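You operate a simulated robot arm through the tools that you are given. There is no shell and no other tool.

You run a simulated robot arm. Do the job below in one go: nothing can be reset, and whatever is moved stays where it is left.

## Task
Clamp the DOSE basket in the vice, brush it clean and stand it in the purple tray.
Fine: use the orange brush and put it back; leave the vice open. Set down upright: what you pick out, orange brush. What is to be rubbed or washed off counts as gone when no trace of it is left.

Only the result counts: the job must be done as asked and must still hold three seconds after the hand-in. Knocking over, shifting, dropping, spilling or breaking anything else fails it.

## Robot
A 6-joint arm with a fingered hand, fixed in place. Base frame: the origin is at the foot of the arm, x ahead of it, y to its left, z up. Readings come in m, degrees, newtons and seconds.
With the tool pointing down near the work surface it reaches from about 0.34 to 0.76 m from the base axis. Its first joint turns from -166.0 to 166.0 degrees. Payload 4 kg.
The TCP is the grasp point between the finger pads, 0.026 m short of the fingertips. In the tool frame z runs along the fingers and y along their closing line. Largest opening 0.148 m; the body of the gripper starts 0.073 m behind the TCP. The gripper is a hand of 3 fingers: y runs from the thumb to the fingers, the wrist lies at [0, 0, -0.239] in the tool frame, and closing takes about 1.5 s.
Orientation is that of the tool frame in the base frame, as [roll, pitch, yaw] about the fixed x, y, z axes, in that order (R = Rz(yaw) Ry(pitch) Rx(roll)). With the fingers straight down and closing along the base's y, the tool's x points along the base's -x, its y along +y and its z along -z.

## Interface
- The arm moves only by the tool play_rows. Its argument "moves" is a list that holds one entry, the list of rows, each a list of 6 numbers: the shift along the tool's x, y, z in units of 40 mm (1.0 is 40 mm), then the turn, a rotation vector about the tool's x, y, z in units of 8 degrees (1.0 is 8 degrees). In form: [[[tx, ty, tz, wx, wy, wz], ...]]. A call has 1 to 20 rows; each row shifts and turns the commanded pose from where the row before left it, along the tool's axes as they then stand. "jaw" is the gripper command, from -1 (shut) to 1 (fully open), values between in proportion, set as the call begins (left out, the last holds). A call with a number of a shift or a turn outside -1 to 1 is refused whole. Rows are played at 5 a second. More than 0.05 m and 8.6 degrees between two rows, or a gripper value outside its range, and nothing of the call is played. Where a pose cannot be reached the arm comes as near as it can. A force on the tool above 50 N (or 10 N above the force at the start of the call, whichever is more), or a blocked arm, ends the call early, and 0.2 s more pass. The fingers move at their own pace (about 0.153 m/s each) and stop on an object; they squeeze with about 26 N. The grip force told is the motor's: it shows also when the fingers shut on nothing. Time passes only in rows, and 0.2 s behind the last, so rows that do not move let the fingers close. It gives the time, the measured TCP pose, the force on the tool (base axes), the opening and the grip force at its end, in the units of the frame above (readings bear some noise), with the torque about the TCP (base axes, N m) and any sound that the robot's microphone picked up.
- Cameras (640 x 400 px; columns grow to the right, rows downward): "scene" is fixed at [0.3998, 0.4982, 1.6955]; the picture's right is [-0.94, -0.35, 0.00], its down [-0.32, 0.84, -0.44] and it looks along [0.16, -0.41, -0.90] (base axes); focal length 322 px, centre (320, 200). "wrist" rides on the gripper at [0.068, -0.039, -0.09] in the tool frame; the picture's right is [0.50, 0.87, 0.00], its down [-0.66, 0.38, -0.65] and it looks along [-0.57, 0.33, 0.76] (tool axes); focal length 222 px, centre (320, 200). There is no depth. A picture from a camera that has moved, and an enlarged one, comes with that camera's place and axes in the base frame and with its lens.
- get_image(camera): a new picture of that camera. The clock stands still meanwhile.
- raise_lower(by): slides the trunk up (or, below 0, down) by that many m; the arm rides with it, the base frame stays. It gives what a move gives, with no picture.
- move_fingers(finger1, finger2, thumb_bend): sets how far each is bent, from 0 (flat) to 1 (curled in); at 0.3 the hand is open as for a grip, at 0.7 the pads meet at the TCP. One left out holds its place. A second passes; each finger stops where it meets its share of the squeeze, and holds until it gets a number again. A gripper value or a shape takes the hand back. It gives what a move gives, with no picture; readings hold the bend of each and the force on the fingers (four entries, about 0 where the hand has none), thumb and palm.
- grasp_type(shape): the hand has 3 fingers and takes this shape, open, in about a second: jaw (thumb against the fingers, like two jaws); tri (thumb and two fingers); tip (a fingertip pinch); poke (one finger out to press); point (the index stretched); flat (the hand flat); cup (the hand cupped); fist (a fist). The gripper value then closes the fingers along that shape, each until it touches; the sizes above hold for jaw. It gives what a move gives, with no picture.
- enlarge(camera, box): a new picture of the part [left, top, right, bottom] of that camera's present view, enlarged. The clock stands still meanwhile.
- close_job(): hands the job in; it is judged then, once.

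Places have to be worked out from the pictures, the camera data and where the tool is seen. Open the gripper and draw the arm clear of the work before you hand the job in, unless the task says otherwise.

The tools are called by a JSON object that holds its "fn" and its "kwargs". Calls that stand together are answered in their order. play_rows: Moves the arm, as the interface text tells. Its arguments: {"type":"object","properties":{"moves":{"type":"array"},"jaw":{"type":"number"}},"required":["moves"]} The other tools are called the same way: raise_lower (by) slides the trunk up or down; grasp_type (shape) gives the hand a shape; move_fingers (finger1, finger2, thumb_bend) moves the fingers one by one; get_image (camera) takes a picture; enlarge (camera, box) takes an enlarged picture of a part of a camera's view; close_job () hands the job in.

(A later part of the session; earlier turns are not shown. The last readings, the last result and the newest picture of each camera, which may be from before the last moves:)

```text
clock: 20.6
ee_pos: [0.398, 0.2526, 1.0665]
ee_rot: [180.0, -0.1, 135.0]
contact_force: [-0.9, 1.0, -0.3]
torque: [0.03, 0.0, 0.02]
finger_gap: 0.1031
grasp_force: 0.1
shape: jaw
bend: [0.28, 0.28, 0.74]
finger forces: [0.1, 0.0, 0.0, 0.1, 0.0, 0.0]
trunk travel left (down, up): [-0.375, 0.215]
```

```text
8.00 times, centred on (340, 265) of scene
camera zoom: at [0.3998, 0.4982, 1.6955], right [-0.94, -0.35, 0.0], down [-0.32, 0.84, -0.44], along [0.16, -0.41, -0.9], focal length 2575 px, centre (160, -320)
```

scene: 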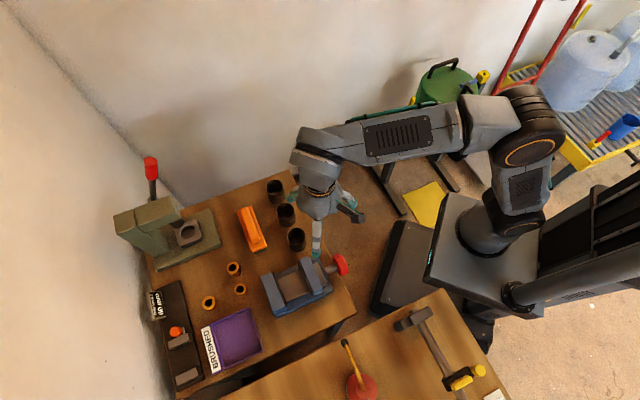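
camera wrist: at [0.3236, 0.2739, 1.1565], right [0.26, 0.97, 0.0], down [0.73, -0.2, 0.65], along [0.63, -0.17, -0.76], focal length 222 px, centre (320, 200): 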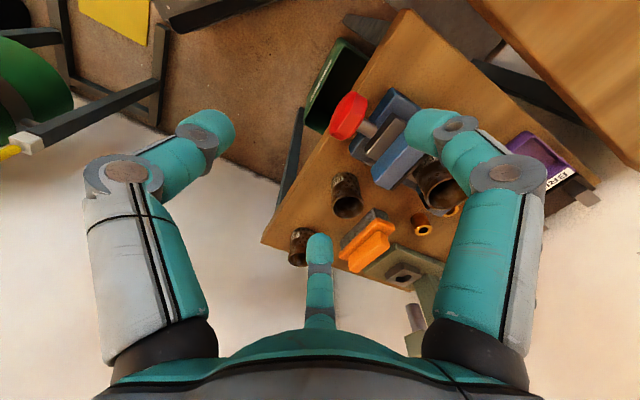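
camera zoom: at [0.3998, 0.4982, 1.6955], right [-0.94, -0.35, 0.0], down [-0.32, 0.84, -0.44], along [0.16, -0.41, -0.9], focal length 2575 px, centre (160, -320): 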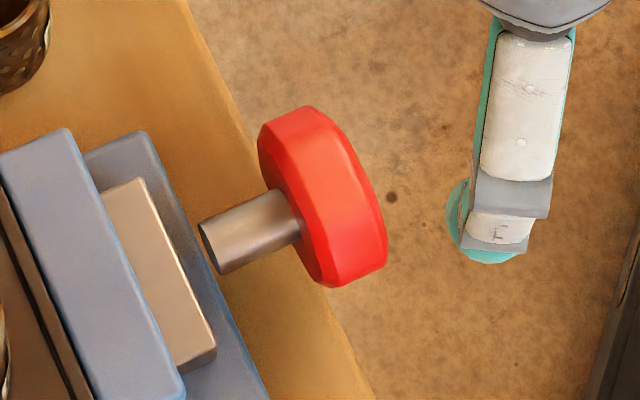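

The knob centre is at about (0.4295, 0.2824, 0.883) with radius ~28 mm, its axis along the 45° direction. I'll tilt the hand by 90° so it points horizontally along the screw axis, still high above.

{"fn": "play_rows", "kwargs": {"moves": [[[0, 0, 0, -0.9375, 0, 0], [0, 0, 0, -0.9375, 0, 0], [0, 0, 0, -0.9375, 0, 0], [0, 0, 0, -0.9375, 0, 0], [0, 0, 0, -0.9375, 0, 0], [0, 0, 0, -0.9375, 0, 0]]]}}

{"fn": "get_image", "kwargs": {"camera": "scene"}}

```text
clock: 21.9
ee_pos: [0.3992, 0.2548, 1.0676]
ee_rot: [134.8, 0.0, 135.0]
contact_force: [0.2, -0.1, 0.2]
torque: [-0.02, 0.01, -0.03]
finger_gap: 0.1034
grasp_force: 0.1
shape: jaw
bend: [0.28, 0.28, 0.74]
finger forces: [0.0, 0.0, 0.0, 0.0, 0.0, 0.0]
trunk travel left (down, up): [-0.375, 0.215]
```

```text
taken
```

scene: 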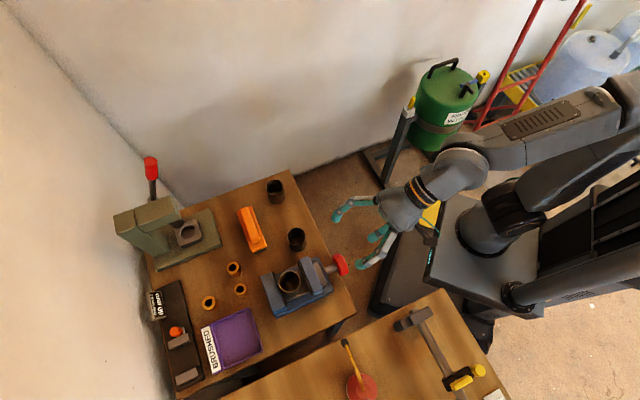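

The tilt went smoothly with the elbow folding back. I'll complete the remaining 45°.

{"fn": "play_rows", "kwargs": {"moves": [[[0, 0, 0, -0.9375, 0, 0], [0, 0, 0, -0.9375, 0, 0], [0, 0, 0, -0.9375, 0, 0], [0, 0, 0, -0.9375, 0, 0], [0, 0, 0, -0.9375, 0, 0], [0, 0, 0, -0.9375, 0, 0]]]}}

{"fn": "get_image", "kwargs": {"camera": "scene"}}

{"fn": "get_image", "kwargs": {"camera": "wrist"}}

```text
clock: 23.4
ee_pos: [0.419, 0.2628, 1.0995]
ee_rot: [96.7, -1.4, 136.7]
contact_force: [0.2, 0.9, 0.5]
torque: [-0.02, -0.01, -0.03]
finger_gap: 0.1033
grasp_force: 0.1
shape: jaw
bend: [0.28, 0.28, 0.74]
finger forces: [0.0, 0.0, 0.1, 0.0, 0.0, 0.1]
out of reach, approached as far as the arm can: row 2, 3, 5, 6
trunk travel left (down, up): [-0.375, 0.215]
```

```text
taken
```

scene: 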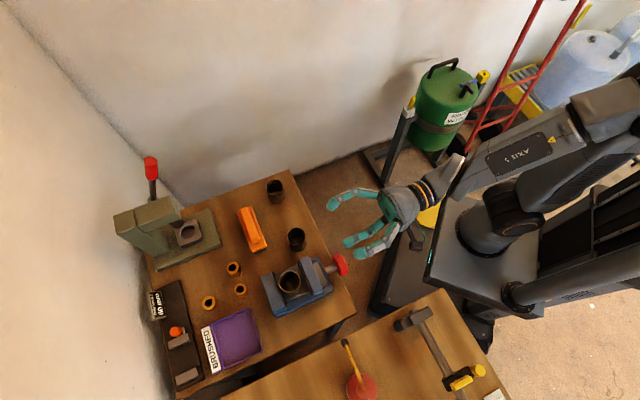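

```text
taken
camera wrist: at [0.3061, 0.2413, 1.072], right [-0.28, 0.4, 0.87], down [0.07, -0.9, 0.44], along [0.96, 0.18, 0.22], focal length 222 px, centre (320, 200)
```

wrist: 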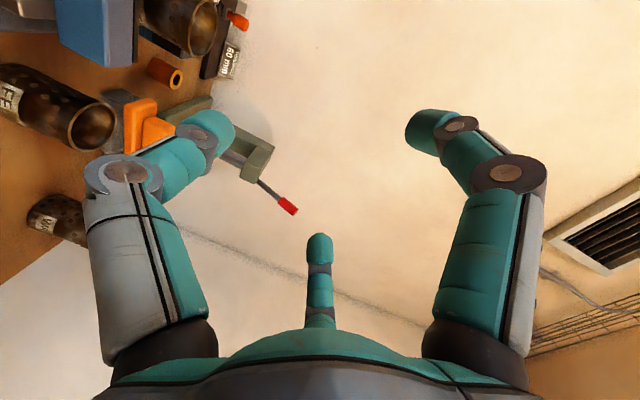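

The arm is too folded at this relative height; being higher relative to its shoulder should help. I'll raise the tool by 60 mm (tool y is about up) and finish the tilt, then let the trunk bring it down.

{"fn": "play_rows", "kwargs": {"moves": [[[0, 0.75, 0, 0, 0, 0], [0, 0.75, 0, 0, 0, 0], [0, 0, 0, 0, 0, 0]]]}}

```text
clock: 24.1
ee_pos: [0.4272, 0.2684, 1.1592]
ee_rot: [96.5, -1.1, 136.6]
contact_force: [0.7, 0.7, -0.1]
torque: [-0.03, -0.01, 0.0]
finger_gap: 0.1032
grasp_force: 0.0
shape: jaw
bend: [0.28, 0.28, 0.74]
finger forces: [0.0, 0.0, 0.1, 0.1, 0.0, 0.1]
trunk travel left (down, up): [-0.375, 0.215]
```

Reached cleanly. I'll trim the orientation to exactly [90, 0, 135].

{"fn": "play_rows", "kwargs": {"moves": [[[0, 0, 0, -0.81, -0.2, -0.137], [0, 0, 0, 0, 0, 0]]]}}

```text
clock: 24.8
ee_pos: [0.4264, 0.2671, 1.16]
ee_rot: [90.2, 0.0, 135.3]
contact_force: [0.3, 0.0, -1.6]
torque: [0.01, -0.02, 0.0]
finger_gap: 0.1029
grasp_force: 0.1
shape: jaw
bend: [0.28, 0.28, 0.74]
finger forces: [0.1, 0.0, 0.0, 0.1, 0.0, 0.1]
trunk travel left (down, up): [-0.375, 0.215]
```

Orientation is good. I'll raise 50 mm more, back off ~38 mm along the axis and centre laterally on the screw axis before lowering the trunk.

{"fn": "play_rows", "kwargs": {"moves": [[[0.21, 0.65, 0, 0, 0, 0], [0, 0.6, 0, 0, 0, 0], [0, 0, -0.48, 0, 0, 0], [0, 0, -0.48, 0, 0, 0], [0, 0, 0, 0, 0, 0]]]}}

{"fn": "get_image", "kwargs": {"camera": "scene"}}

```text
clock: 25.9
ee_pos: [0.391, 0.2473, 1.2095]
ee_rot: [90.0, 0.1, 135.1]
contact_force: [-0.2, -0.4, 0.2]
torque: [0.02, 0.0, 0.02]
finger_gap: 0.1033
grasp_force: 0.1
shape: jaw
bend: [0.28, 0.28, 0.74]
finger forces: [0.1, 0.0, 0.1, 0.0, 0.0, 0.0]
trunk travel left (down, up): [-0.375, 0.215]
```

```text
taken
```

scene: 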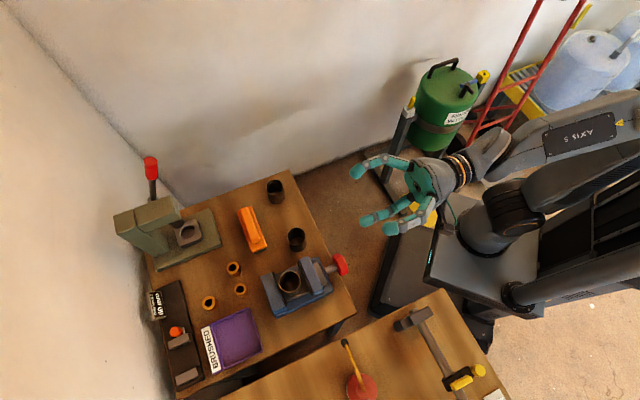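

Hand is centred on the screw axis (A≈0.451). I'll lower the trunk in steps, watching clearance.

{"fn": "raise_lower", "kwargs": {"by": -0.2}}

{"fn": "get_image", "kwargs": {"camera": "scene"}}

{"fn": "get_image", "kwargs": {"camera": "wrist"}}

```text
clock: 28.1
ee_pos: [0.3919, 0.2487, 1.0105]
ee_rot: [90.0, 0.2, 135.0]
contact_force: [0.1, -0.5, -0.5]
torque: [0.01, 0.0, 0.03]
finger_gap: 0.1032
grasp_force: 0.0
shape: jaw
bend: [0.28, 0.28, 0.74]
finger forces: [0.0, 0.0, 0.1, 0.0, 0.1, 0.0]
trunk travel left (down, up): [-0.175, 0.415]
```

```text
taken
```

scene: 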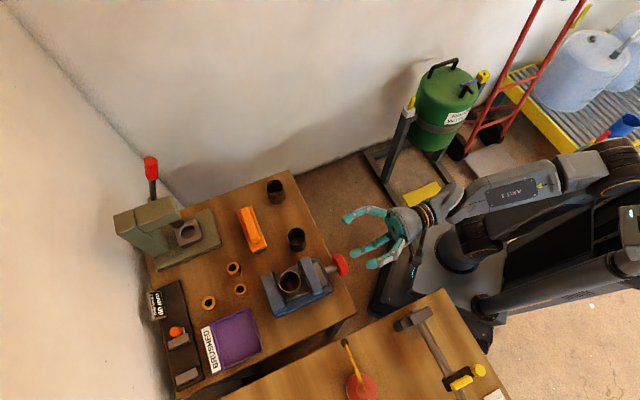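

```text
taken
camera wrist: at [0.2814, 0.2321, 0.9699], right [-0.35, 0.36, 0.86], down [0.0, -0.92, 0.38], along [0.94, 0.14, 0.33], focal length 222 px, centre (320, 200)
```

wrist: 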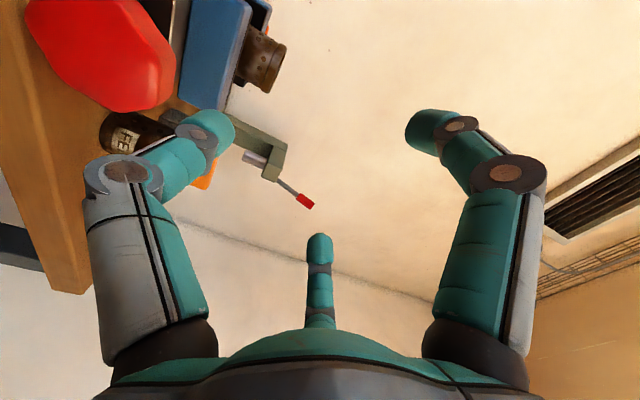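

Clear so far. Lower the trunk 0.127 more to bring the hand to knob height.

{"fn": "raise_lower", "kwargs": {"by": -0.127}}

{"fn": "get_image", "kwargs": {"camera": "scene"}}

{"fn": "get_image", "kwargs": {"camera": "wrist"}}

```text
clock: 29.7
ee_pos: [0.3922, 0.2469, 0.8823]
ee_rot: [90.1, 0.1, 135.0]
contact_force: [-0.6, -0.1, -0.1]
torque: [-0.02, 0.0, -0.01]
finger_gap: 0.1032
grasp_force: 0.0
shape: jaw
bend: [0.28, 0.28, 0.74]
finger forces: [0.1, 0.1, 0.0, 0.0, 0.0, 0.0]
trunk travel left (down, up): [-0.048, 0.542]
```

```text
taken
```

scene: 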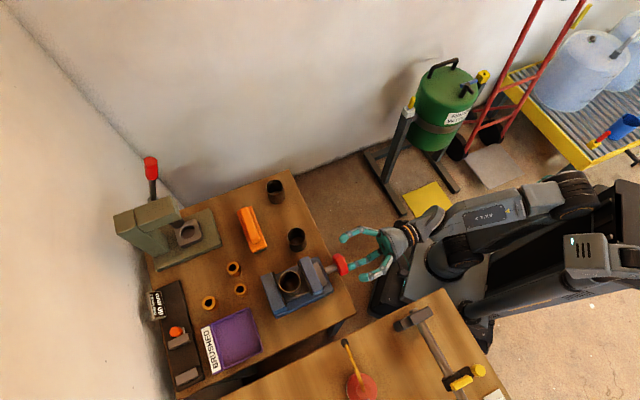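

```text
taken
camera wrist: at [0.2814, 0.2321, 0.8429], right [-0.35, 0.36, 0.86], down [0.0, -0.92, 0.38], along [0.94, 0.14, 0.33], focal length 222 px, centre (320, 200)
```

wrist: 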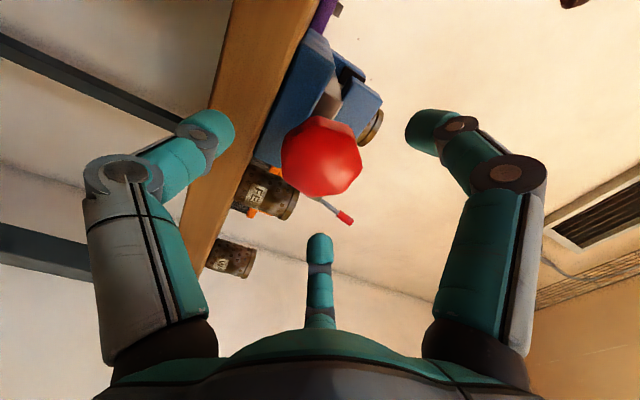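

The knob face is centred right in front of the hand, as computed. I'll pre-rotate the hand by −90° about its axis so I have a long clockwise stroke available.

{"fn": "play_rows", "kwargs": {"moves": [[[0, 0, 0, 0, 0, -0.9375], [0, 0, 0, 0, 0, -0.9375], [0, 0, 0, 0, 0, -0.9375], [0, 0, 0, 0, 0, -0.9375], [0, 0, 0, 0, 0, -0.9375], [0, 0, 0, 0, 0, -0.9375], [0, 0, 0, 0, 0, -0.9375], [0, 0, 0, 0, 0, -0.9375], [0, 0, 0, 0, 0, -0.9375], [0, 0, 0, 0, 0, -0.9375], [0, 0, 0, 0, 0, -0.9375], [0, 0, 0, 0, 0, -0.9375]]], "jaw": 0.4}}

{"fn": "get_image", "kwargs": {"camera": "wrist"}}

```text
clock: 31.7
ee_pos: [0.4197, 0.2129, 0.9242]
ee_rot: [106.8, 60.3, 149.4]
contact_force: [-0.5, -0.1, 0.9]
torque: [0.0, 0.03, -0.02]
finger_gap: 0.1032
grasp_force: 0.0
shape: jaw
bend: [0.28, 0.28, 0.74]
finger forces: [0.1, 0.0, 0.0, 0.0, 0.0, 0.1]
out of reach, approached as far as the arm can: row 3, 4, 5, 6, 7, 8, 9, 10
trunk travel left (down, up): [-0.048, 0.542]
stopped in row 10: the arm was blocked; the commanded pose is now the measured one
```

```text
taken
camera wrist: at [0.3505, 0.1401, 0.8588], right [-0.71, 0.71, -0.02], down [-0.4, -0.37, 0.84], along [0.59, 0.6, 0.54], focal length 222 px, centre (320, 200)
```

wrist: 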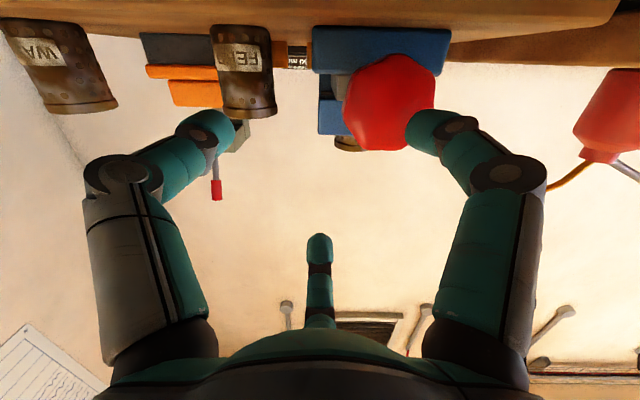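

The hand's roll hit a joint limit about −20° from neutral and the arm drifted; nothing was touched (force ~1 N). I'll rotate back to the neutral horizontal pose and explore the positive roll direction instead.

{"fn": "play_rows", "kwargs": {"moves": [[[0, 0, -0.3, -0.1185, -0.0648, 0.956], [0, 0, 0, -0.1185, -0.0648, 0.956], [0, 0, 0, -0.1185, -0.0648, 0.956], [0, 0, 0, -0.1185, -0.0648, 0.956], [0, 0, 0, -0.1185, -0.0648, 0.956], [0, 0, 0, -0.1185, -0.0648, 0.956], [0, 0, 0, -0.1185, -0.0648, 0.956], [0, 0, 0, -0.1185, -0.0648, 0.956], [0, 0, 0, 0, 0, 0]]]}}

{"fn": "get_image", "kwargs": {"camera": "scene"}}

```text
clock: 33.7
ee_pos: [0.4146, 0.206, 0.9243]
ee_rot: [90.6, -0.4, 134.8]
contact_force: [-0.2, 0.8, 0.9]
torque: [-0.01, 0.01, 0.03]
finger_gap: 0.1034
grasp_force: 0.1
shape: jaw
bend: [0.28, 0.28, 0.74]
finger forces: [0.0, 0.0, 0.1, 0.0, 0.0, 0.0]
trunk travel left (down, up): [-0.048, 0.542]
```

```text
taken
```

scene: 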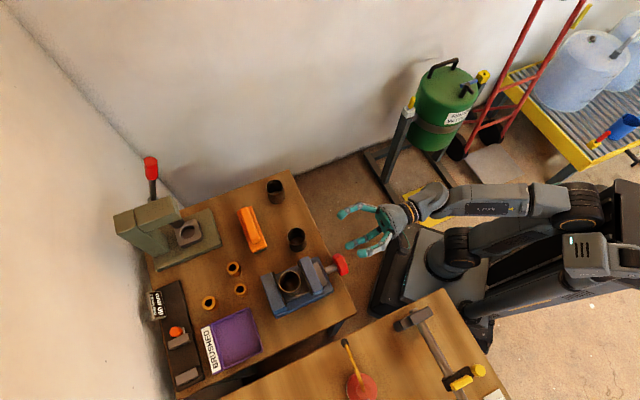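

Nothing disturbed. I'll realign with the knob axis (staying back at A≈0.445).

{"fn": "play_rows", "kwargs": {"moves": [[[0.55, -0.51, 0.07, -0.075, 0, 0], [0.54, -0.51, 0.08, 0, 0, 0], [0, 0, 0, 0, 0, 0]]]}}

{"fn": "get_image", "kwargs": {"camera": "wrist"}}

{"fn": "get_image", "kwargs": {"camera": "scene"}}

```text
clock: 34.5
ee_pos: [0.3887, 0.2419, 0.8814]
ee_rot: [89.6, 0.2, 135.1]
contact_force: [-0.4, 0.4, -0.3]
torque: [0.01, 0.03, -0.01]
finger_gap: 0.1034
grasp_force: 0.0
shape: jaw
bend: [0.28, 0.28, 0.74]
finger forces: [0.0, 0.0, 0.0, 0.1, 0.0, 0.1]
trunk travel left (down, up): [-0.048, 0.542]
```

```text
taken
camera wrist: at [0.2783, 0.2257, 0.8407], right [-0.36, 0.35, 0.86], down [0.0, -0.93, 0.38], along [0.93, 0.13, 0.33], focal length 222 px, centre (320, 200)
```

wrist: 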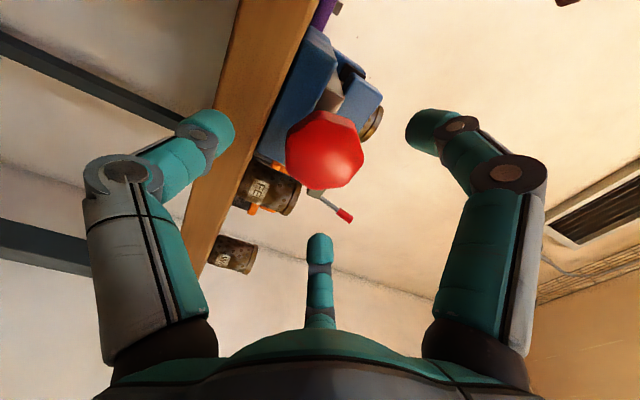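

```text
taken
```

scene: 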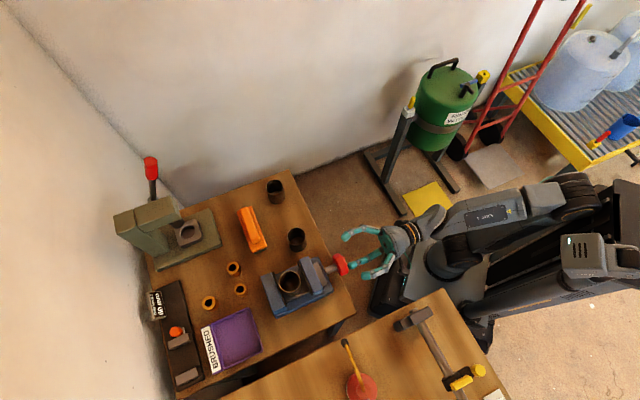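

Aligned again at A≈0.446, Lc≈−0.104, z≈0.881. Now I'll test positive roll by 60° in free air.

{"fn": "play_rows", "kwargs": {"moves": [[[0, 0, 0, 0, 0, 0.9375], [0, 0, 0, 0, 0, 0.9375], [0, 0, 0, 0, 0, 0.9375], [0, 0, 0, 0, 0, 0.9375], [0, 0, 0, 0, 0, 0.9375], [0, 0, 0, 0, 0, 0.9375], [0, 0, 0, 0, 0, 0.9375], [0, 0, 0, 0, 0, 0.9375], [0, 0, 0, 0, 0, 0]]]}}

```text
clock: 36.5
ee_pos: [0.3878, 0.2432, 0.8807]
ee_rot: [90.0, -60.0, 134.9]
contact_force: [-0.1, -1.0, -0.3]
torque: [-0.01, -0.03, 0.0]
finger_gap: 0.1036
grasp_force: 0.1
shape: jaw
bend: [0.28, 0.28, 0.74]
finger forces: [0.0, 0.0, 0.0, 0.1, 0.1, 0.0]
trunk travel left (down, up): [-0.048, 0.542]
```

Positive roll is fine. I'll probe further to learn the range (up to +180°).

{"fn": "play_rows", "kwargs": {"moves": [[[0, 0, 0, 0, 0, 0.9375], [0, 0, 0, 0, 0, 0.9375], [0, 0, 0, 0, 0, 0.9375], [0, 0, 0, 0, 0, 0.9375], [0, 0, 0, 0, 0, 0.9375], [0, 0, 0, 0, 0, 0.9375], [0, 0, 0, 0, 0, 0.9375], [0, 0, 0, 0, 0, 0.9375], [0, 0, 0, 0, 0, 0.9375], [0, 0, 0, 0, 0, 0.9375], [0, 0, 0, 0, 0, 0.9375], [0, 0, 0, 0, 0, 0.9375], [0, 0, 0, 0, 0, 0.9375], [0, 0, 0, 0, 0, 0.9375], [0, 0, 0, 0, 0, 0.9375], [0, 0, 0, 0, 0, 0.9375]]]}}

```text
clock: 39.9
ee_pos: [0.3874, 0.2422, 0.8806]
ee_rot: [-90.1, 0.1, -45.2]
contact_force: [-0.2, -0.3, 0.8]
torque: [0.0, 0.01, -0.01]
finger_gap: 0.1034
grasp_force: 0.1
shape: jaw
bend: [0.28, 0.28, 0.74]
finger forces: [0.1, 0.1, 0.0, 0.0, 0.0, 0.0]
trunk travel left (down, up): [-0.048, 0.542]
```

Full half-turn is available, so the range is about −15° to beyond +180°. I'll wind back to +20° to begin a long clockwise stroke.

{"fn": "play_rows", "kwargs": {"moves": [[[0, 0, 0, 0, 0, -1], [0, 0, 0, 0, 0, -1], [0, 0, 0, 0, 0, -1], [0, 0, 0, 0, 0, -1], [0, 0, 0, 0, 0, -1], [0, 0, 0, 0, 0, -1], [0, 0, 0, 0, 0, -1], [0, 0, 0, 0, 0, -1], [0, 0, 0, 0, 0, -1], [0, 0, 0, 0, 0, -1], [0, 0, 0, 0, 0, -1], [0, 0, 0, 0, 0, -1], [0, 0, 0, 0, 0, -1], [0, 0, 0, 0, 0, -1], [0, 0, 0, 0, 0, -1], [0, 0, 0, 0, 0, -1], [0, 0, 0, 0, 0, -1], [0, 0, 0, 0, 0, -1], [0, 0, 0, 0, 0, -1], [0, 0, 0, 0, 0, -1]]]}}

```text
clock: 44.1
ee_pos: [0.3861, 0.2408, 0.8814]
ee_rot: [90.1, -20.0, 135.0]
contact_force: [0.4, 0.1, 0.2]
torque: [-0.04, -0.01, 0.0]
finger_gap: 0.1033
grasp_force: 0.0
shape: jaw
bend: [0.28, 0.28, 0.74]
finger forces: [0.1, 0.0, 0.1, 0.1, 0.1, 0.0]
trunk travel left (down, up): [-0.048, 0.542]
```

At +20° roll. Advance along the axis by 36 mm so the tips straddle the knob (tips should stay just short of the table edge).

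{"fn": "play_rows", "kwargs": {"moves": [[[0, 0, 0.3, 0, 0, 0], [0, 0, 0.3, 0, 0, 0], [0, 0, 0.29, 0, 0, 0], [0, 0, 0, 0, 0, 0]]]}}

{"fn": "get_image", "kwargs": {"camera": "wrist"}}

{"fn": "enlarge", "kwargs": {"camera": "scene", "box": [300, 210, 440, 310]}}

```text
clock: 45.1
ee_pos: [0.4063, 0.2638, 0.8916]
ee_rot: [88.7, -19.5, 135.4]
contact_force: [0.5, 0.7, 0.4]
torque: [0.02, 0.01, 0.02]
finger_gap: 0.1038
grasp_force: 0.0
shape: jaw
bend: [0.28, 0.28, 0.74]
finger forces: [0.0, 0.0, 0.1, 0.1, 0.1, 0.0]
trunk travel left (down, up): [-0.048, 0.542]
```

```text
taken
camera wrist: at [0.2892, 0.2546, 0.8739], right [-0.14, 0.11, 0.98], down [0.06, -0.99, 0.12], along [0.99, 0.08, 0.13], focal length 222 px, centre (320, 200)
```

wrist: 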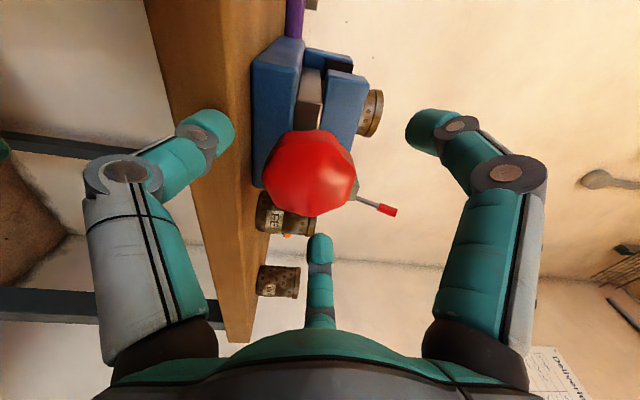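

```text
4.00 times, centred on (370, 260) of scene
camera zoom: at [0.3998, 0.4982, 1.6955], right [-0.94, -0.35, 0.0], down [-0.32, 0.84, -0.44], along [0.16, -0.41, -0.9], focal length 1287 px, centre (120, -40)
```

zoom: 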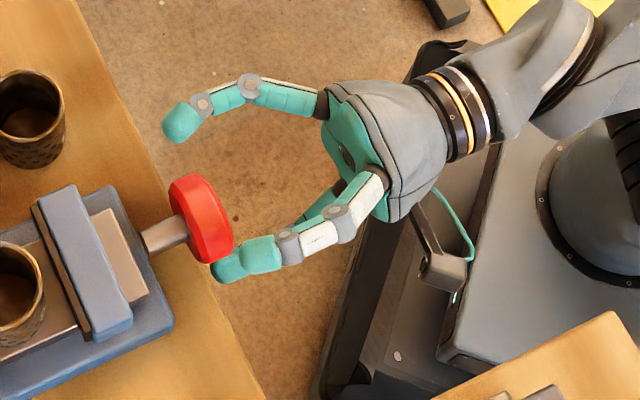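

The hand drifted up ~10 mm while advancing (no contact). I'll correct downward and see where it settles.

{"fn": "play_rows", "kwargs": {"moves": [[[-0.073, -0.2, 0.05, 0, 0, 0], [0, 0, 0, 0, 0, 0], [0, 0, 0, 0, 0, 0]]]}}

```text
clock: 45.9
ee_pos: [0.4066, 0.2653, 0.8828]
ee_rot: [88.9, -19.6, 135.4]
contact_force: [-0.3, 0.5, -0.1]
torque: [0.02, -0.01, 0.02]
finger_gap: 0.1032
grasp_force: 0.2
shape: jaw
bend: [0.28, 0.28, 0.74]
finger forces: [0.0, 0.1, 0.0, 0.0, 0.0, 0.0]
trunk travel left (down, up): [-0.048, 0.542]
```

Nearly centred. Small lateral trim and 4 mm forward, then close on the knob.

{"fn": "play_rows", "kwargs": {"moves": [[[-0.094, 0.034, 0.08, 0, 0, 0], [0, 0, 0, 0, 0, 0]]]}}

{"fn": "play_rows", "kwargs": {"moves": [[[0, 0, 0, 0, 0, 0], [0, 0, 0, 0, 0, 0], [0, 0, 0, 0, 0, 0], [0, 0, 0, 0, 0, 0], [0, 0, 0, 0, 0, 0], [0, 0, 0, 0, 0, 0], [0, 0, 0, 0, 0, 0]]], "jaw": -0.8}}

{"fn": "get_image", "kwargs": {"camera": "wrist"}}

{"fn": "enlarge", "kwargs": {"camera": "scene", "box": [260, 210, 400, 310]}}

```text
clock: 46.5
ee_pos: [0.4118, 0.264, 0.8825]
ee_rot: [88.8, -19.5, 135.4]
contact_force: [0.0, -0.3, 0.2]
torque: [-0.02, 0.04, 0.02]
finger_gap: 0.1034
grasp_force: 0.1
shape: jaw
bend: [0.28, 0.28, 0.74]
finger forces: [0.0, 0.1, 0.0, 0.1, 0.7, 0.1]
trunk travel left (down, up): [-0.048, 0.542]
```

```text
clock: 48.1
ee_pos: [0.4128, 0.2637, 0.8822]
ee_rot: [88.8, -19.5, 135.4]
contact_force: [0.0, 0.9, 0.6]
torque: [0.06, 0.0, 0.05]
finger_gap: 0.0463
grasp_force: 25.8
shape: jaw
bend: [0.77, 0.77, 0.7]
finger forces: [23.8, 23.4, 0.0, 0.1, 23.1, 0.1]
trunk travel left (down, up): [-0.048, 0.542]
```

```text
taken
camera wrist: at [0.2951, 0.255, 0.8662], right [-0.14, 0.12, 0.98], down [0.06, -0.99, 0.12], along [0.99, 0.08, 0.13], focal length 222 px, centre (320, 200)
```

wrist: 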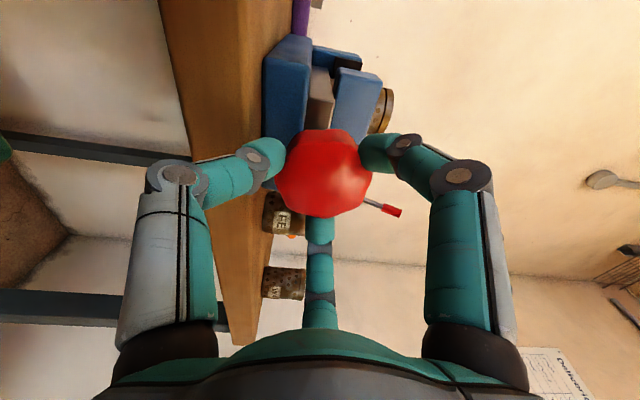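

```text
4.00 times, centred on (330, 260) of scene
camera zoom: at [0.3998, 0.4982, 1.6955], right [-0.94, -0.35, 0.0], down [-0.32, 0.84, -0.44], along [0.16, -0.41, -0.9], focal length 1287 px, centre (280, -40)
```

zoom: 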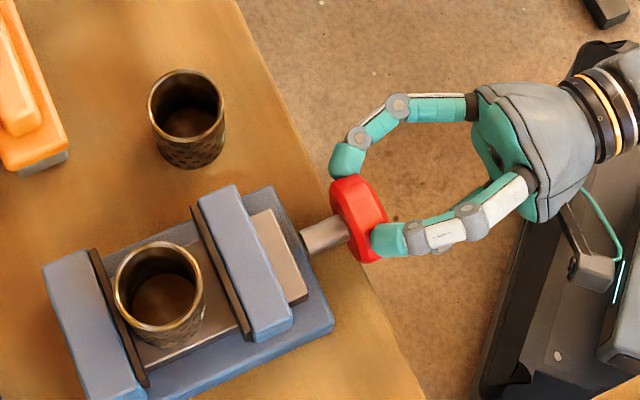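

All three digits grip the knob. I'll turn clockwise by ~48° and watch the jaw and torque.

{"fn": "play_rows", "kwargs": {"moves": [[[0, 0, 0, 0, 0, 0.75], [0, 0, 0, 0, 0, 0.75], [0, 0, 0, 0, 0, 0.75], [0, 0, 0, 0, 0, 0.75], [0, 0, 0, 0, 0, 0.75], [0, 0, 0, 0, 0, 0.75], [0, 0, 0, 0, 0, 0.75], [0, 0, 0, 0, 0, 0.75]]]}}

{"fn": "enlarge", "kwargs": {"camera": "scene", "box": [260, 210, 400, 310]}}

{"fn": "get_image", "kwargs": {"camera": "wrist"}}

```text
clock: 49.9
ee_pos: [0.4115, 0.2649, 0.8832]
ee_rot: [86.8, -67.6, 138.0]
contact_force: [-5.2, 0.1, 5.3]
torque: [-0.02, -0.1, 0.07]
finger_gap: 0.0463
grasp_force: 26.1
shape: jaw
bend: [0.77, 0.77, 0.7]
finger forces: [29.2, 23.2, 0.0, 0.0, 27.3, 0.0]
trunk travel left (down, up): [-0.048, 0.542]
```

```text
4.00 times, centred on (330, 260) of scene
camera zoom: at [0.3998, 0.4982, 1.6955], right [-0.94, -0.35, 0.0], down [-0.32, 0.84, -0.44], along [0.16, -0.41, -0.9], focal length 1287 px, centre (280, -40)
```

zoom: 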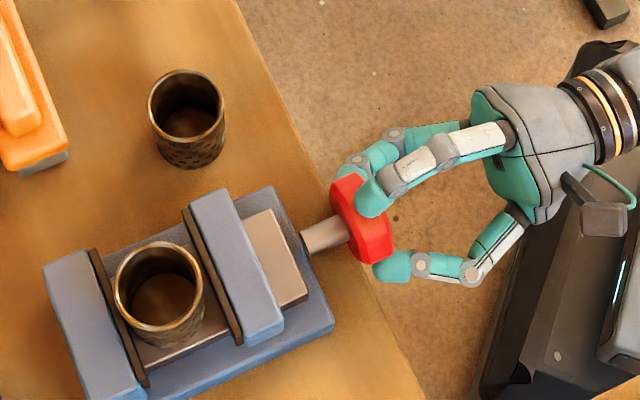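

```text
taken
camera wrist: at [0.3048, 0.2442, 0.9272], right [0.42, -0.44, 0.79], down [-0.03, -0.88, -0.48], along [0.91, 0.17, -0.38], focal length 222 px, centre (320, 200)
```

wrist: 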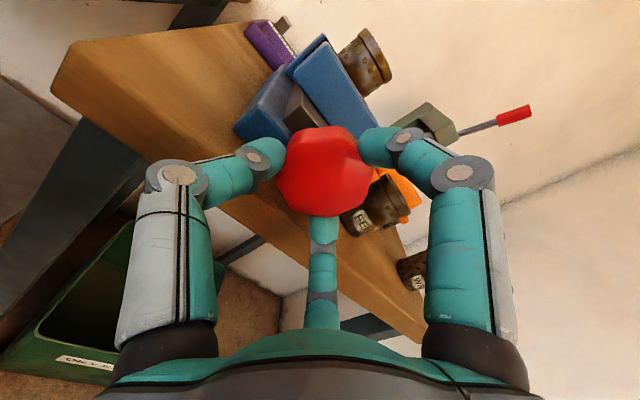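

It works: clockwise closes the jaw, roughly 5 mm per 48°. I'll keep turning.

{"fn": "play_rows", "kwargs": {"moves": [[[0, 0, 0, 0, 0, 0.75], [0, 0, 0, 0, 0, 0.75], [0, 0, 0, 0, 0, 0.75], [0, 0, 0, 0, 0, 0.75], [0, 0, 0, 0, 0, 0.75], [0, 0, 0, 0, 0, 0.75], [0, 0, 0, 0, 0, 0.75], [0, 0, 0, 0, 0, 0.75], [0, 0, 0, 0, 0, 0.75], [0, 0, 0, 0, 0, 0.75]]]}}

{"fn": "enlarge", "kwargs": {"camera": "scene", "box": [260, 210, 400, 310]}}

```text
clock: 52.1
ee_pos: [0.4117, 0.2647, 0.8823]
ee_rot: [-88.1, -52.4, -46.5]
contact_force: [-11.3, 0.4, 5.7]
torque: [0.02, -0.12, 0.14]
finger_gap: 0.0473
grasp_force: 26.5
shape: jaw
bend: [0.77, 0.77, 0.7]
finger forces: [24.7, 23.1, 0.0, 0.0, 30.3, 0.0]
trunk travel left (down, up): [-0.048, 0.542]
```

```text
4.00 times, centred on (330, 260) of scene
camera zoom: at [0.3998, 0.4982, 1.6955], right [-0.94, -0.35, 0.0], down [-0.32, 0.84, -0.44], along [0.16, -0.41, -0.9], focal length 1287 px, centre (280, -40)
```

zoom: 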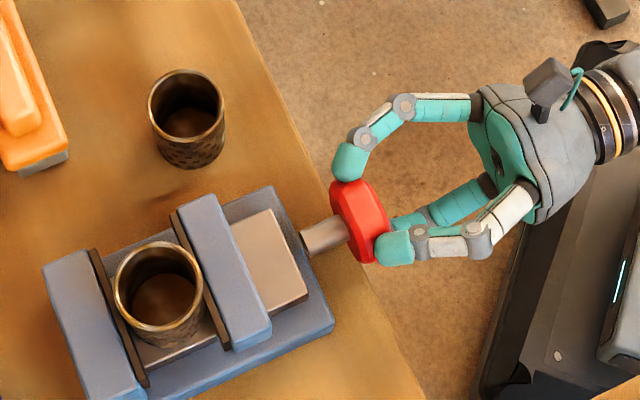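

The jaw is now close to the basket. Continue turning in smaller amounts and watch torque.

{"fn": "play_rows", "kwargs": {"moves": [[[0, 0, 0, 0, 0, 0.6], [0, 0, 0, 0, 0, 0.6], [0, 0, 0, 0, 0, 0.6], [0, 0, 0, 0, 0, 0.6], [0, 0, 0, 0, 0, 0.6], [0, 0, 0, 0, 0, 0.6]]]}}

{"fn": "enlarge", "kwargs": {"camera": "scene", "box": [260, 210, 400, 310]}}

```text
clock: 53.5
ee_pos: [0.4128, 0.2638, 0.8823]
ee_rot: [-88.7, -23.5, -45.5]
contact_force: [-7.9, 7.4, 9.5]
torque: [0.11, -0.25, 0.22]
finger_gap: 0.0471
grasp_force: 25.8
shape: jaw
bend: [0.77, 0.77, 0.7]
finger forces: [23.1, 24.4, 0.0, 0.1, 31.3, 0.0]
trunk travel left (down, up): [-0.048, 0.542]
```

```text
4.00 times, centred on (330, 260) of scene
camera zoom: at [0.3998, 0.4982, 1.6955], right [-0.94, -0.35, 0.0], down [-0.32, 0.84, -0.44], along [0.16, -0.41, -0.9], focal length 1287 px, centre (280, -40)
```

zoom: 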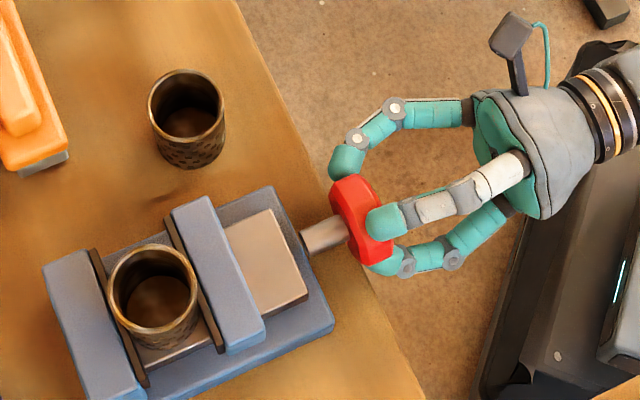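

The jaw is now pushing the basket toward the fixed jaw. A bit more turn to clamp.

{"fn": "play_rows", "kwargs": {"moves": [[[0, 0, 0, 0, 0, 0.5], [0, 0, 0, 0, 0, 0.5], [0, 0, 0, 0, 0, 0.5], [0, 0, 0, 0, 0, 0.5]]]}}

{"fn": "enlarge", "kwargs": {"camera": "scene", "box": [260, 210, 400, 310]}}

```text
clock: 54.5
ee_pos: [0.4107, 0.2646, 0.8824]
ee_rot: [-88.8, -7.6, -45.1]
contact_force: [-8.0, 8.4, 10.7]
torque: [-0.18, -0.53, 0.14]
finger_gap: 0.047
grasp_force: 26.3
shape: jaw
bend: [0.77, 0.77, 0.7]
finger forces: [25.7, 21.8, 0.0, 0.0, 29.8, 0.1]
trunk travel left (down, up): [-0.048, 0.542]
```

```text
4.00 times, centred on (330, 260) of scene
camera zoom: at [0.3998, 0.4982, 1.6955], right [-0.94, -0.35, 0.0], down [-0.32, 0.84, -0.44], along [0.16, -0.41, -0.9], focal length 1287 px, centre (280, -40)
```

zoom: 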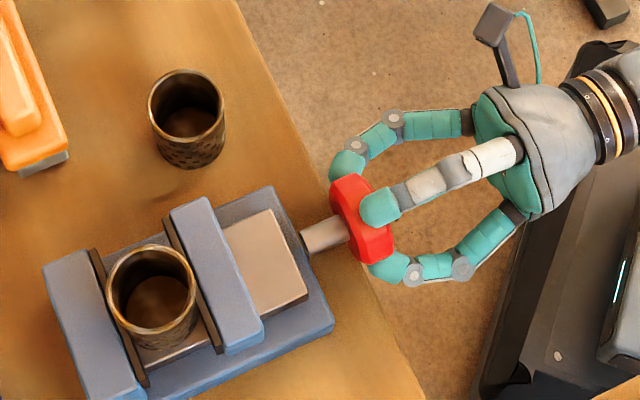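

Torque about the screw rose to ~0.5 N·m and the jaw has stopped: the basket is being clamped. A little more to tighten.

{"fn": "play_rows", "kwargs": {"moves": [[[0, 0, 0, 0, 0, 0.5], [0, 0, 0, 0, 0, 0.5], [0, 0, 0, 0, 0, 0.5]]]}}

{"fn": "enlarge", "kwargs": {"camera": "scene", "box": [260, 230, 340, 290]}}

{"fn": "get_image", "kwargs": {"camera": "wrist"}}

```text
clock: 55.3
ee_pos: [0.4108, 0.2654, 0.8822]
ee_rot: [-88.8, 4.4, -44.8]
contact_force: [-12.7, 16.7, 13.5]
torque: [-0.44, -0.86, 0.32]
finger_gap: 0.0467
grasp_force: 26.1
shape: jaw
bend: [0.77, 0.77, 0.7]
finger forces: [24.4, 21.6, 0.0, 0.1, 31.1, 0.1]
trunk travel left (down, up): [-0.048, 0.542]
```

```text
6.67 times, centred on (300, 260) of scene
camera zoom: at [0.3998, 0.4982, 1.6955], right [-0.94, -0.35, 0.0], down [-0.32, 0.84, -0.44], along [0.16, -0.41, -0.9], focal length 2146 px, centre (453, -200)
```

zoom: 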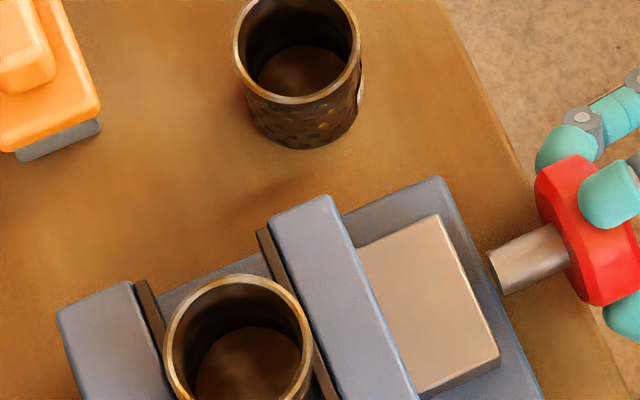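

```text
taken
camera wrist: at [0.3974, 0.1516, 0.9137], right [0.32, -0.29, -0.9], down [-0.94, 0.02, -0.34], along [0.12, 0.96, -0.27], focal length 222 px, centre (320, 200)
```

wrist: 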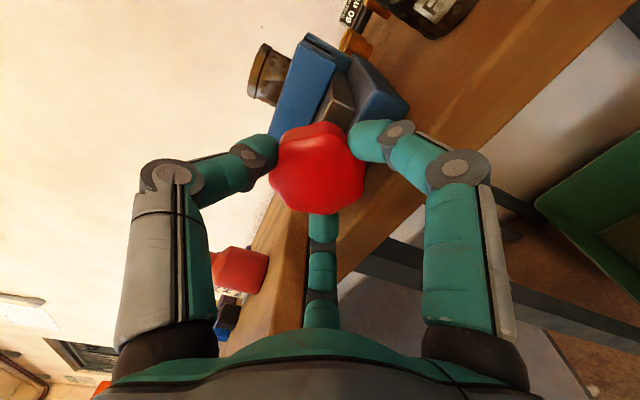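

Torque is ~0.9 N·m, so the clamp is firm. I'll release the knob, back off along the axis and check that the jaw stays put.

{"fn": "play_rows", "kwargs": {"moves": [[[0, 0, 0, 0, 0, 0], [0, 0, 0, 0, 0, 0], [0, 0, 0, 0, 0, 0], [0, 0, 0, 0, 0, 0], [0, 0, -0.3, 0, 0, 0], [0, 0, -0.3, 0, 0, 0], [0, 0, -0.3, 0, 0, 0]]], "jaw": 0.4}}

{"fn": "enlarge", "kwargs": {"camera": "scene", "box": [260, 210, 400, 310]}}

{"fn": "enlarge", "kwargs": {"camera": "scene", "box": [260, 255, 320, 305]}}

```text
clock: 56.9
ee_pos: [0.3881, 0.2387, 0.8802]
ee_rot: [-89.2, 4.5, -44.9]
contact_force: [0.9, -0.4, 1.6]
torque: [-0.01, 0.04, -0.01]
finger_gap: 0.1036
grasp_force: 0.1
shape: jaw
bend: [0.28, 0.28, 0.74]
finger forces: [0.0, 0.1, 0.1, 0.0, 0.0, 0.0]
trunk travel left (down, up): [-0.048, 0.542]
```

```text
4.00 times, centred on (330, 260) of scene
camera zoom: at [0.3998, 0.4982, 1.6955], right [-0.94, -0.35, 0.0], down [-0.32, 0.84, -0.44], along [0.16, -0.41, -0.9], focal length 1287 px, centre (280, -40)
```

zoom: 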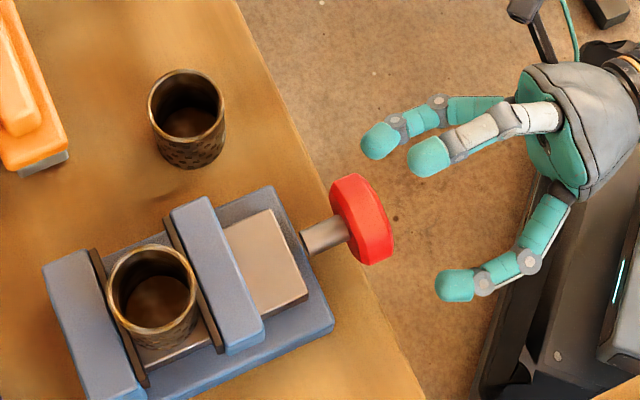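

```text
8.00 times, centred on (290, 280) of scene
camera zoom: at [0.3998, 0.4982, 1.6955], right [-0.94, -0.35, 0.0], down [-0.32, 0.84, -0.44], along [0.16, -0.41, -0.9], focal length 2575 px, centre (560, -440)
```

zoom: 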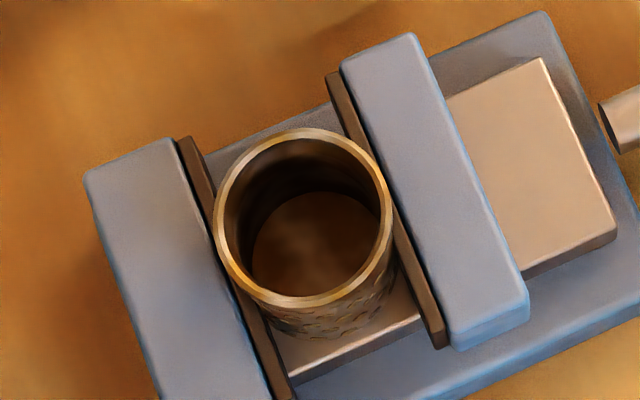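

The jaw holds and the basket is pinched between the pads. Now for the brush: raise the trunk back first, with the hand clear of the knob.

{"fn": "raise_lower", "kwargs": {"by": 0.327}}

{"fn": "play_rows", "kwargs": {"moves": [[[0, 0, 0, -0.9375, 0, 0], [0, 0, 0, -0.9375, 0, 0], [0, 0, 0, -0.9375, 0, 0], [0, 0, 0, -0.9375, 0, 0], [0, 0, 0, -0.9375, 0, 0], [0, 0, 0, -0.9375, 0, 0]]]}}

{"fn": "get_image", "kwargs": {"camera": "scene"}}

```text
clock: 60.1
ee_pos: [0.3856, 0.2398, 1.2079]
ee_rot: [-88.9, 4.3, -44.9]
contact_force: [0.2, 0.0, 0.3]
torque: [0.0, 0.02, 0.02]
finger_gap: 0.1032
grasp_force: 0.2
shape: jaw
bend: [0.28, 0.28, 0.74]
finger forces: [0.0, 0.1, 0.0, 0.0, 0.0, 0.0]
trunk travel left (down, up): [-0.375, 0.215]
```

```text
clock: 61.5
ee_pos: [0.3878, 0.2404, 1.2093]
ee_rot: [-134.0, 4.4, -45.1]
contact_force: [0.0, -0.2, 0.5]
torque: [0.01, -0.02, 0.02]
finger_gap: 0.1031
grasp_force: 0.2
shape: jaw
bend: [0.28, 0.28, 0.74]
finger forces: [0.0, 0.0, 0.0, 0.0, 0.0, 0.0]
trunk travel left (down, up): [-0.375, 0.215]
```

```text
taken
```

scene: 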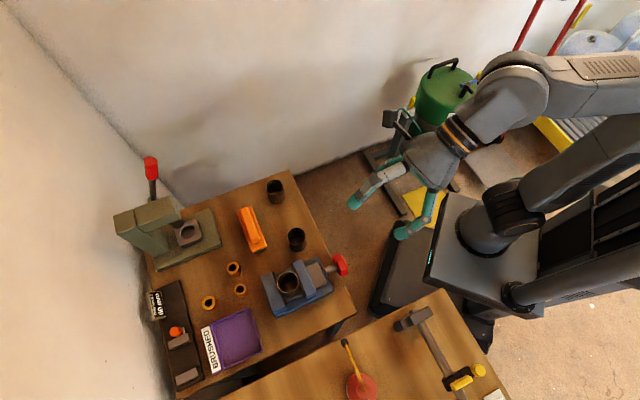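

Good. Finish the tilt to straight-down and trim the pitch.

{"fn": "play_rows", "kwargs": {"moves": [[[0, 0, 0, -0.9375, 0, 0], [0, 0, 0, -0.9375, 0, 0], [0, 0, 0, -0.9375, 0, 0], [0, 0, 0, -0.9375, 0, 0], [0, 0, 0, -0.9375, 0, 0], [0, 0, 0, -1.0, 0, 0], [0, 0, 0, 0, 0.55, 0], [0, 0, 0, 0, 0, 0]]]}}

{"fn": "get_image", "kwargs": {"camera": "wrist"}}

```text
clock: 63.3
ee_pos: [0.3871, 0.2401, 1.2085]
ee_rot: [-179.4, -0.1, -45.0]
contact_force: [-0.5, 0.4, 0.1]
torque: [-0.01, -0.03, -0.02]
finger_gap: 0.1033
grasp_force: 0.0
shape: jaw
bend: [0.28, 0.28, 0.74]
finger forces: [0.0, 0.1, 0.0, 0.0, 0.1, 0.0]
trunk travel left (down, up): [-0.375, 0.215]
```

```text
taken
camera wrist: at [0.4624, 0.2191, 1.2993], right [-0.26, -0.97, -0.01], down [-0.74, 0.19, 0.65], along [-0.63, 0.17, -0.76], focal length 222 px, centre (320, 200)
```

wrist: 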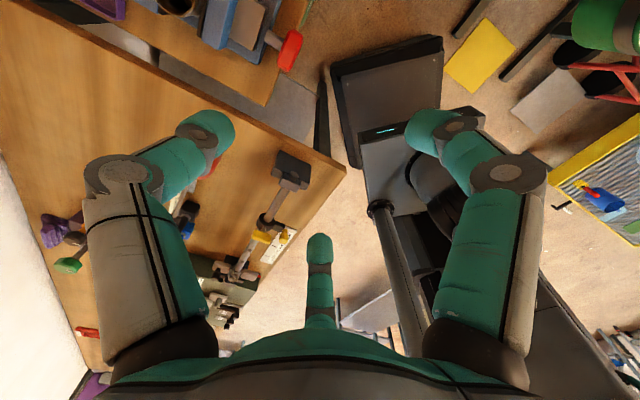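

The camera now looks backward; I'd rather return to yaw 135° as before. I'll unwind the roll here in free air.

{"fn": "play_rows", "kwargs": {"moves": [[[0, 0, 0, 0, 0, -1], [0, 0, 0, 0, 0, -1], [0, 0, 0, 0, 0, -1], [0, 0, 0, 0, 0, -1], [0, 0, 0, 0, 0, -1], [0, 0, 0, 0, 0, -1], [0, 0, 0, 0, 0, -1], [0, 0, 0, 0, 0, -1], [0, 0, 0, 0, 0, -1], [0, 0, 0, 0, 0, -1], [0, 0, 0, 0, 0, -1], [0, 0, 0, 0, 0, -1], [0, 0, 0, 0, 0, -1], [0, 0, 0, 0, 0, -1], [0, 0, 0, 0, 0, -1], [0, 0, 0, 0, 0, -1], [0, 0, 0, 0, 0, -1], [0, 0, 0, 0, 0, -1], [0, 0, 0, 0, 0, -1], [0, 0, 0, 0, 0, -1]]]}}

{"fn": "play_rows", "kwargs": {"moves": [[[0, 0, 0, 0, 0, -1], [0, 0, 0, 0, 0, -1], [0, 0, 0, 0, 0, -0.5], [0, 0, 0, 0, 0, 0]]]}}

```text
clock: 67.5
ee_pos: [0.3872, 0.2401, 1.2088]
ee_rot: [179.4, -0.3, 115.1]
contact_force: [0.2, 0.0, -0.4]
torque: [0.02, 0.02, -0.01]
finger_gap: 0.1033
grasp_force: 0.1
shape: jaw
bend: [0.28, 0.28, 0.74]
finger forces: [0.0, 0.0, 0.0, 0.0, 0.1, 0.0]
trunk travel left (down, up): [-0.375, 0.215]
```

```text
clock: 68.5
ee_pos: [0.3863, 0.241, 1.2087]
ee_rot: [179.4, 0.1, 135.1]
contact_force: [-1.1, -0.1, -1.2]
torque: [0.02, 0.03, 0.0]
finger_gap: 0.1034
grasp_force: 0.0
shape: jaw
bend: [0.28, 0.28, 0.74]
finger forces: [0.0, 0.1, 0.1, 0.0, 0.0, 0.0]
trunk travel left (down, up): [-0.375, 0.215]
```

Back at yaw 135°. I'll move to view the brush and clamped basket from close up.

{"fn": "play_rows", "kwargs": {"moves": [[[-0.265, 0.672, 0.62, 0.07, 0, 0], [-0.265, 0.672, 0.62, 0, 0, 0], [-0.265, 0.672, 0.62, 0, 0, 0], [-0.265, 0.672, 0.62, 0, 0, 0], [-0.265, 0.672, 0.62, 0, 0, 0], [-0.265, 0.672, 0.62, 0, 0, 0], [0, 0, 0, 0, 0, 0]]], "jaw": 0.6}}

{"fn": "get_image", "kwargs": {"camera": "wrist"}}

{"fn": "enlarge", "kwargs": {"camera": "wrist", "box": [220, 60, 420, 260]}}

```text
clock: 70.1
ee_pos: [0.5508, 0.3087, 1.0615]
ee_rot: [180.0, 0.0, 135.0]
contact_force: [0.5, -1.5, -0.1]
torque: [0.0, 0.01, -0.03]
finger_gap: 0.118
grasp_force: 0.0
shape: jaw
bend: [0.26, 0.25, 0.48]
finger forces: [0.1, 0.0, 0.0, 0.0, 0.0, 0.0]
trunk travel left (down, up): [-0.375, 0.215]
```

```text
taken
camera wrist: at [0.4749, 0.3294, 1.1514], right [0.26, 0.97, 0.0], down [0.73, -0.2, 0.65], along [0.63, -0.17, -0.76], focal length 222 px, centre (320, 200)
```

wrist: 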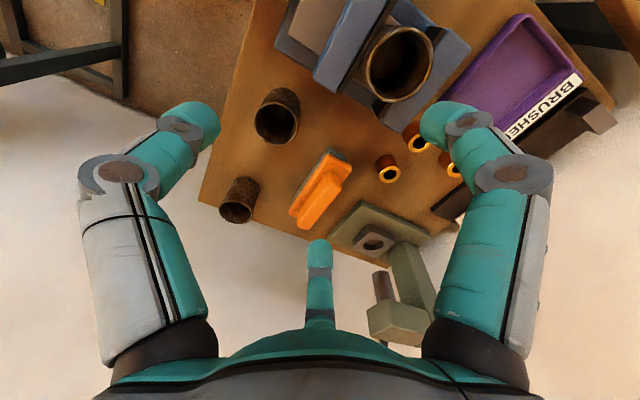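

```text
2.00 times, centred on (320, 160) of wrist
camera zoom: at [0.4749, 0.3294, 1.1514], right [0.26, 0.97, 0.0], down [0.73, -0.2, 0.65], along [0.63, -0.17, -0.76], focal length 444 px, centre (320, 280)
```

zoom: 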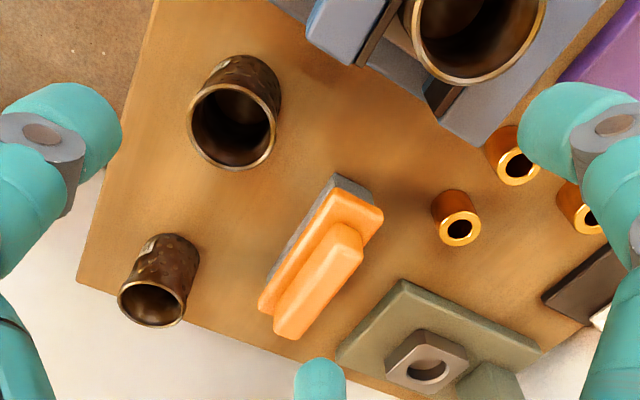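

Let me zoom tightly on the brush to measure its handle.

{"fn": "enlarge", "kwargs": {"camera": "wrist", "box": [275, 140, 375, 240]}}

{"fn": "enlarge", "kwargs": {"camera": "wrist", "box": [330, 10, 460, 120]}}

{"fn": "enlarge", "kwargs": {"camera": "scene", "box": [220, 190, 290, 265]}}

```text
4.00 times, centred on (325, 190) of wrist
camera zoom: at [0.4749, 0.3294, 1.1514], right [0.26, 0.97, 0.0], down [0.73, -0.2, 0.65], along [0.63, -0.17, -0.76], focal length 888 px, centre (300, 240)
```

zoom: 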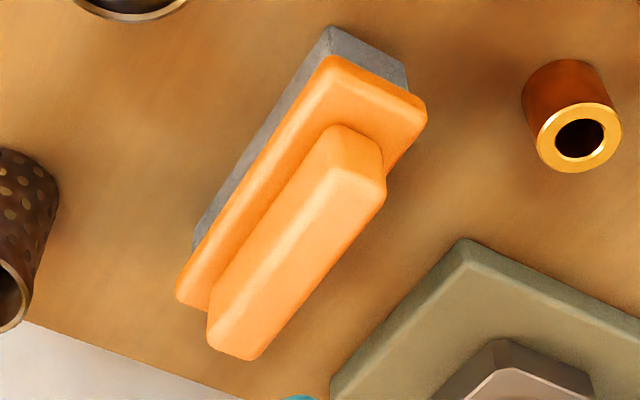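

```text
3.64 times, centred on (395, 65) of wrist
camera zoom: at [0.4749, 0.3294, 1.1514], right [0.26, 0.97, 0.0], down [0.73, -0.2, 0.65], along [0.63, -0.17, -0.76], focal length 808 px, centre (47, 691)
```

zoom: 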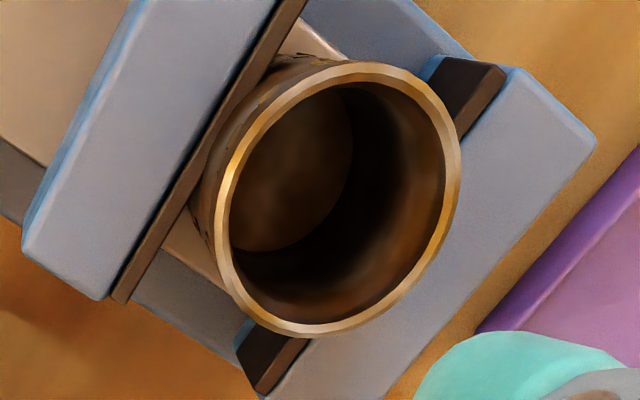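

```text
5.33 times, centred on (255, 228) of scene
camera zoom: at [0.3998, 0.4982, 1.6955], right [-0.94, -0.35, 0.0], down [-0.32, 0.84, -0.44], along [0.16, -0.41, -0.9], focal length 1717 px, centre (667, 53)
```

zoom: 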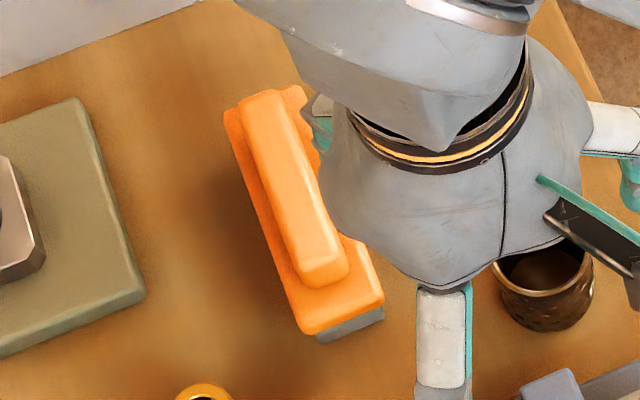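

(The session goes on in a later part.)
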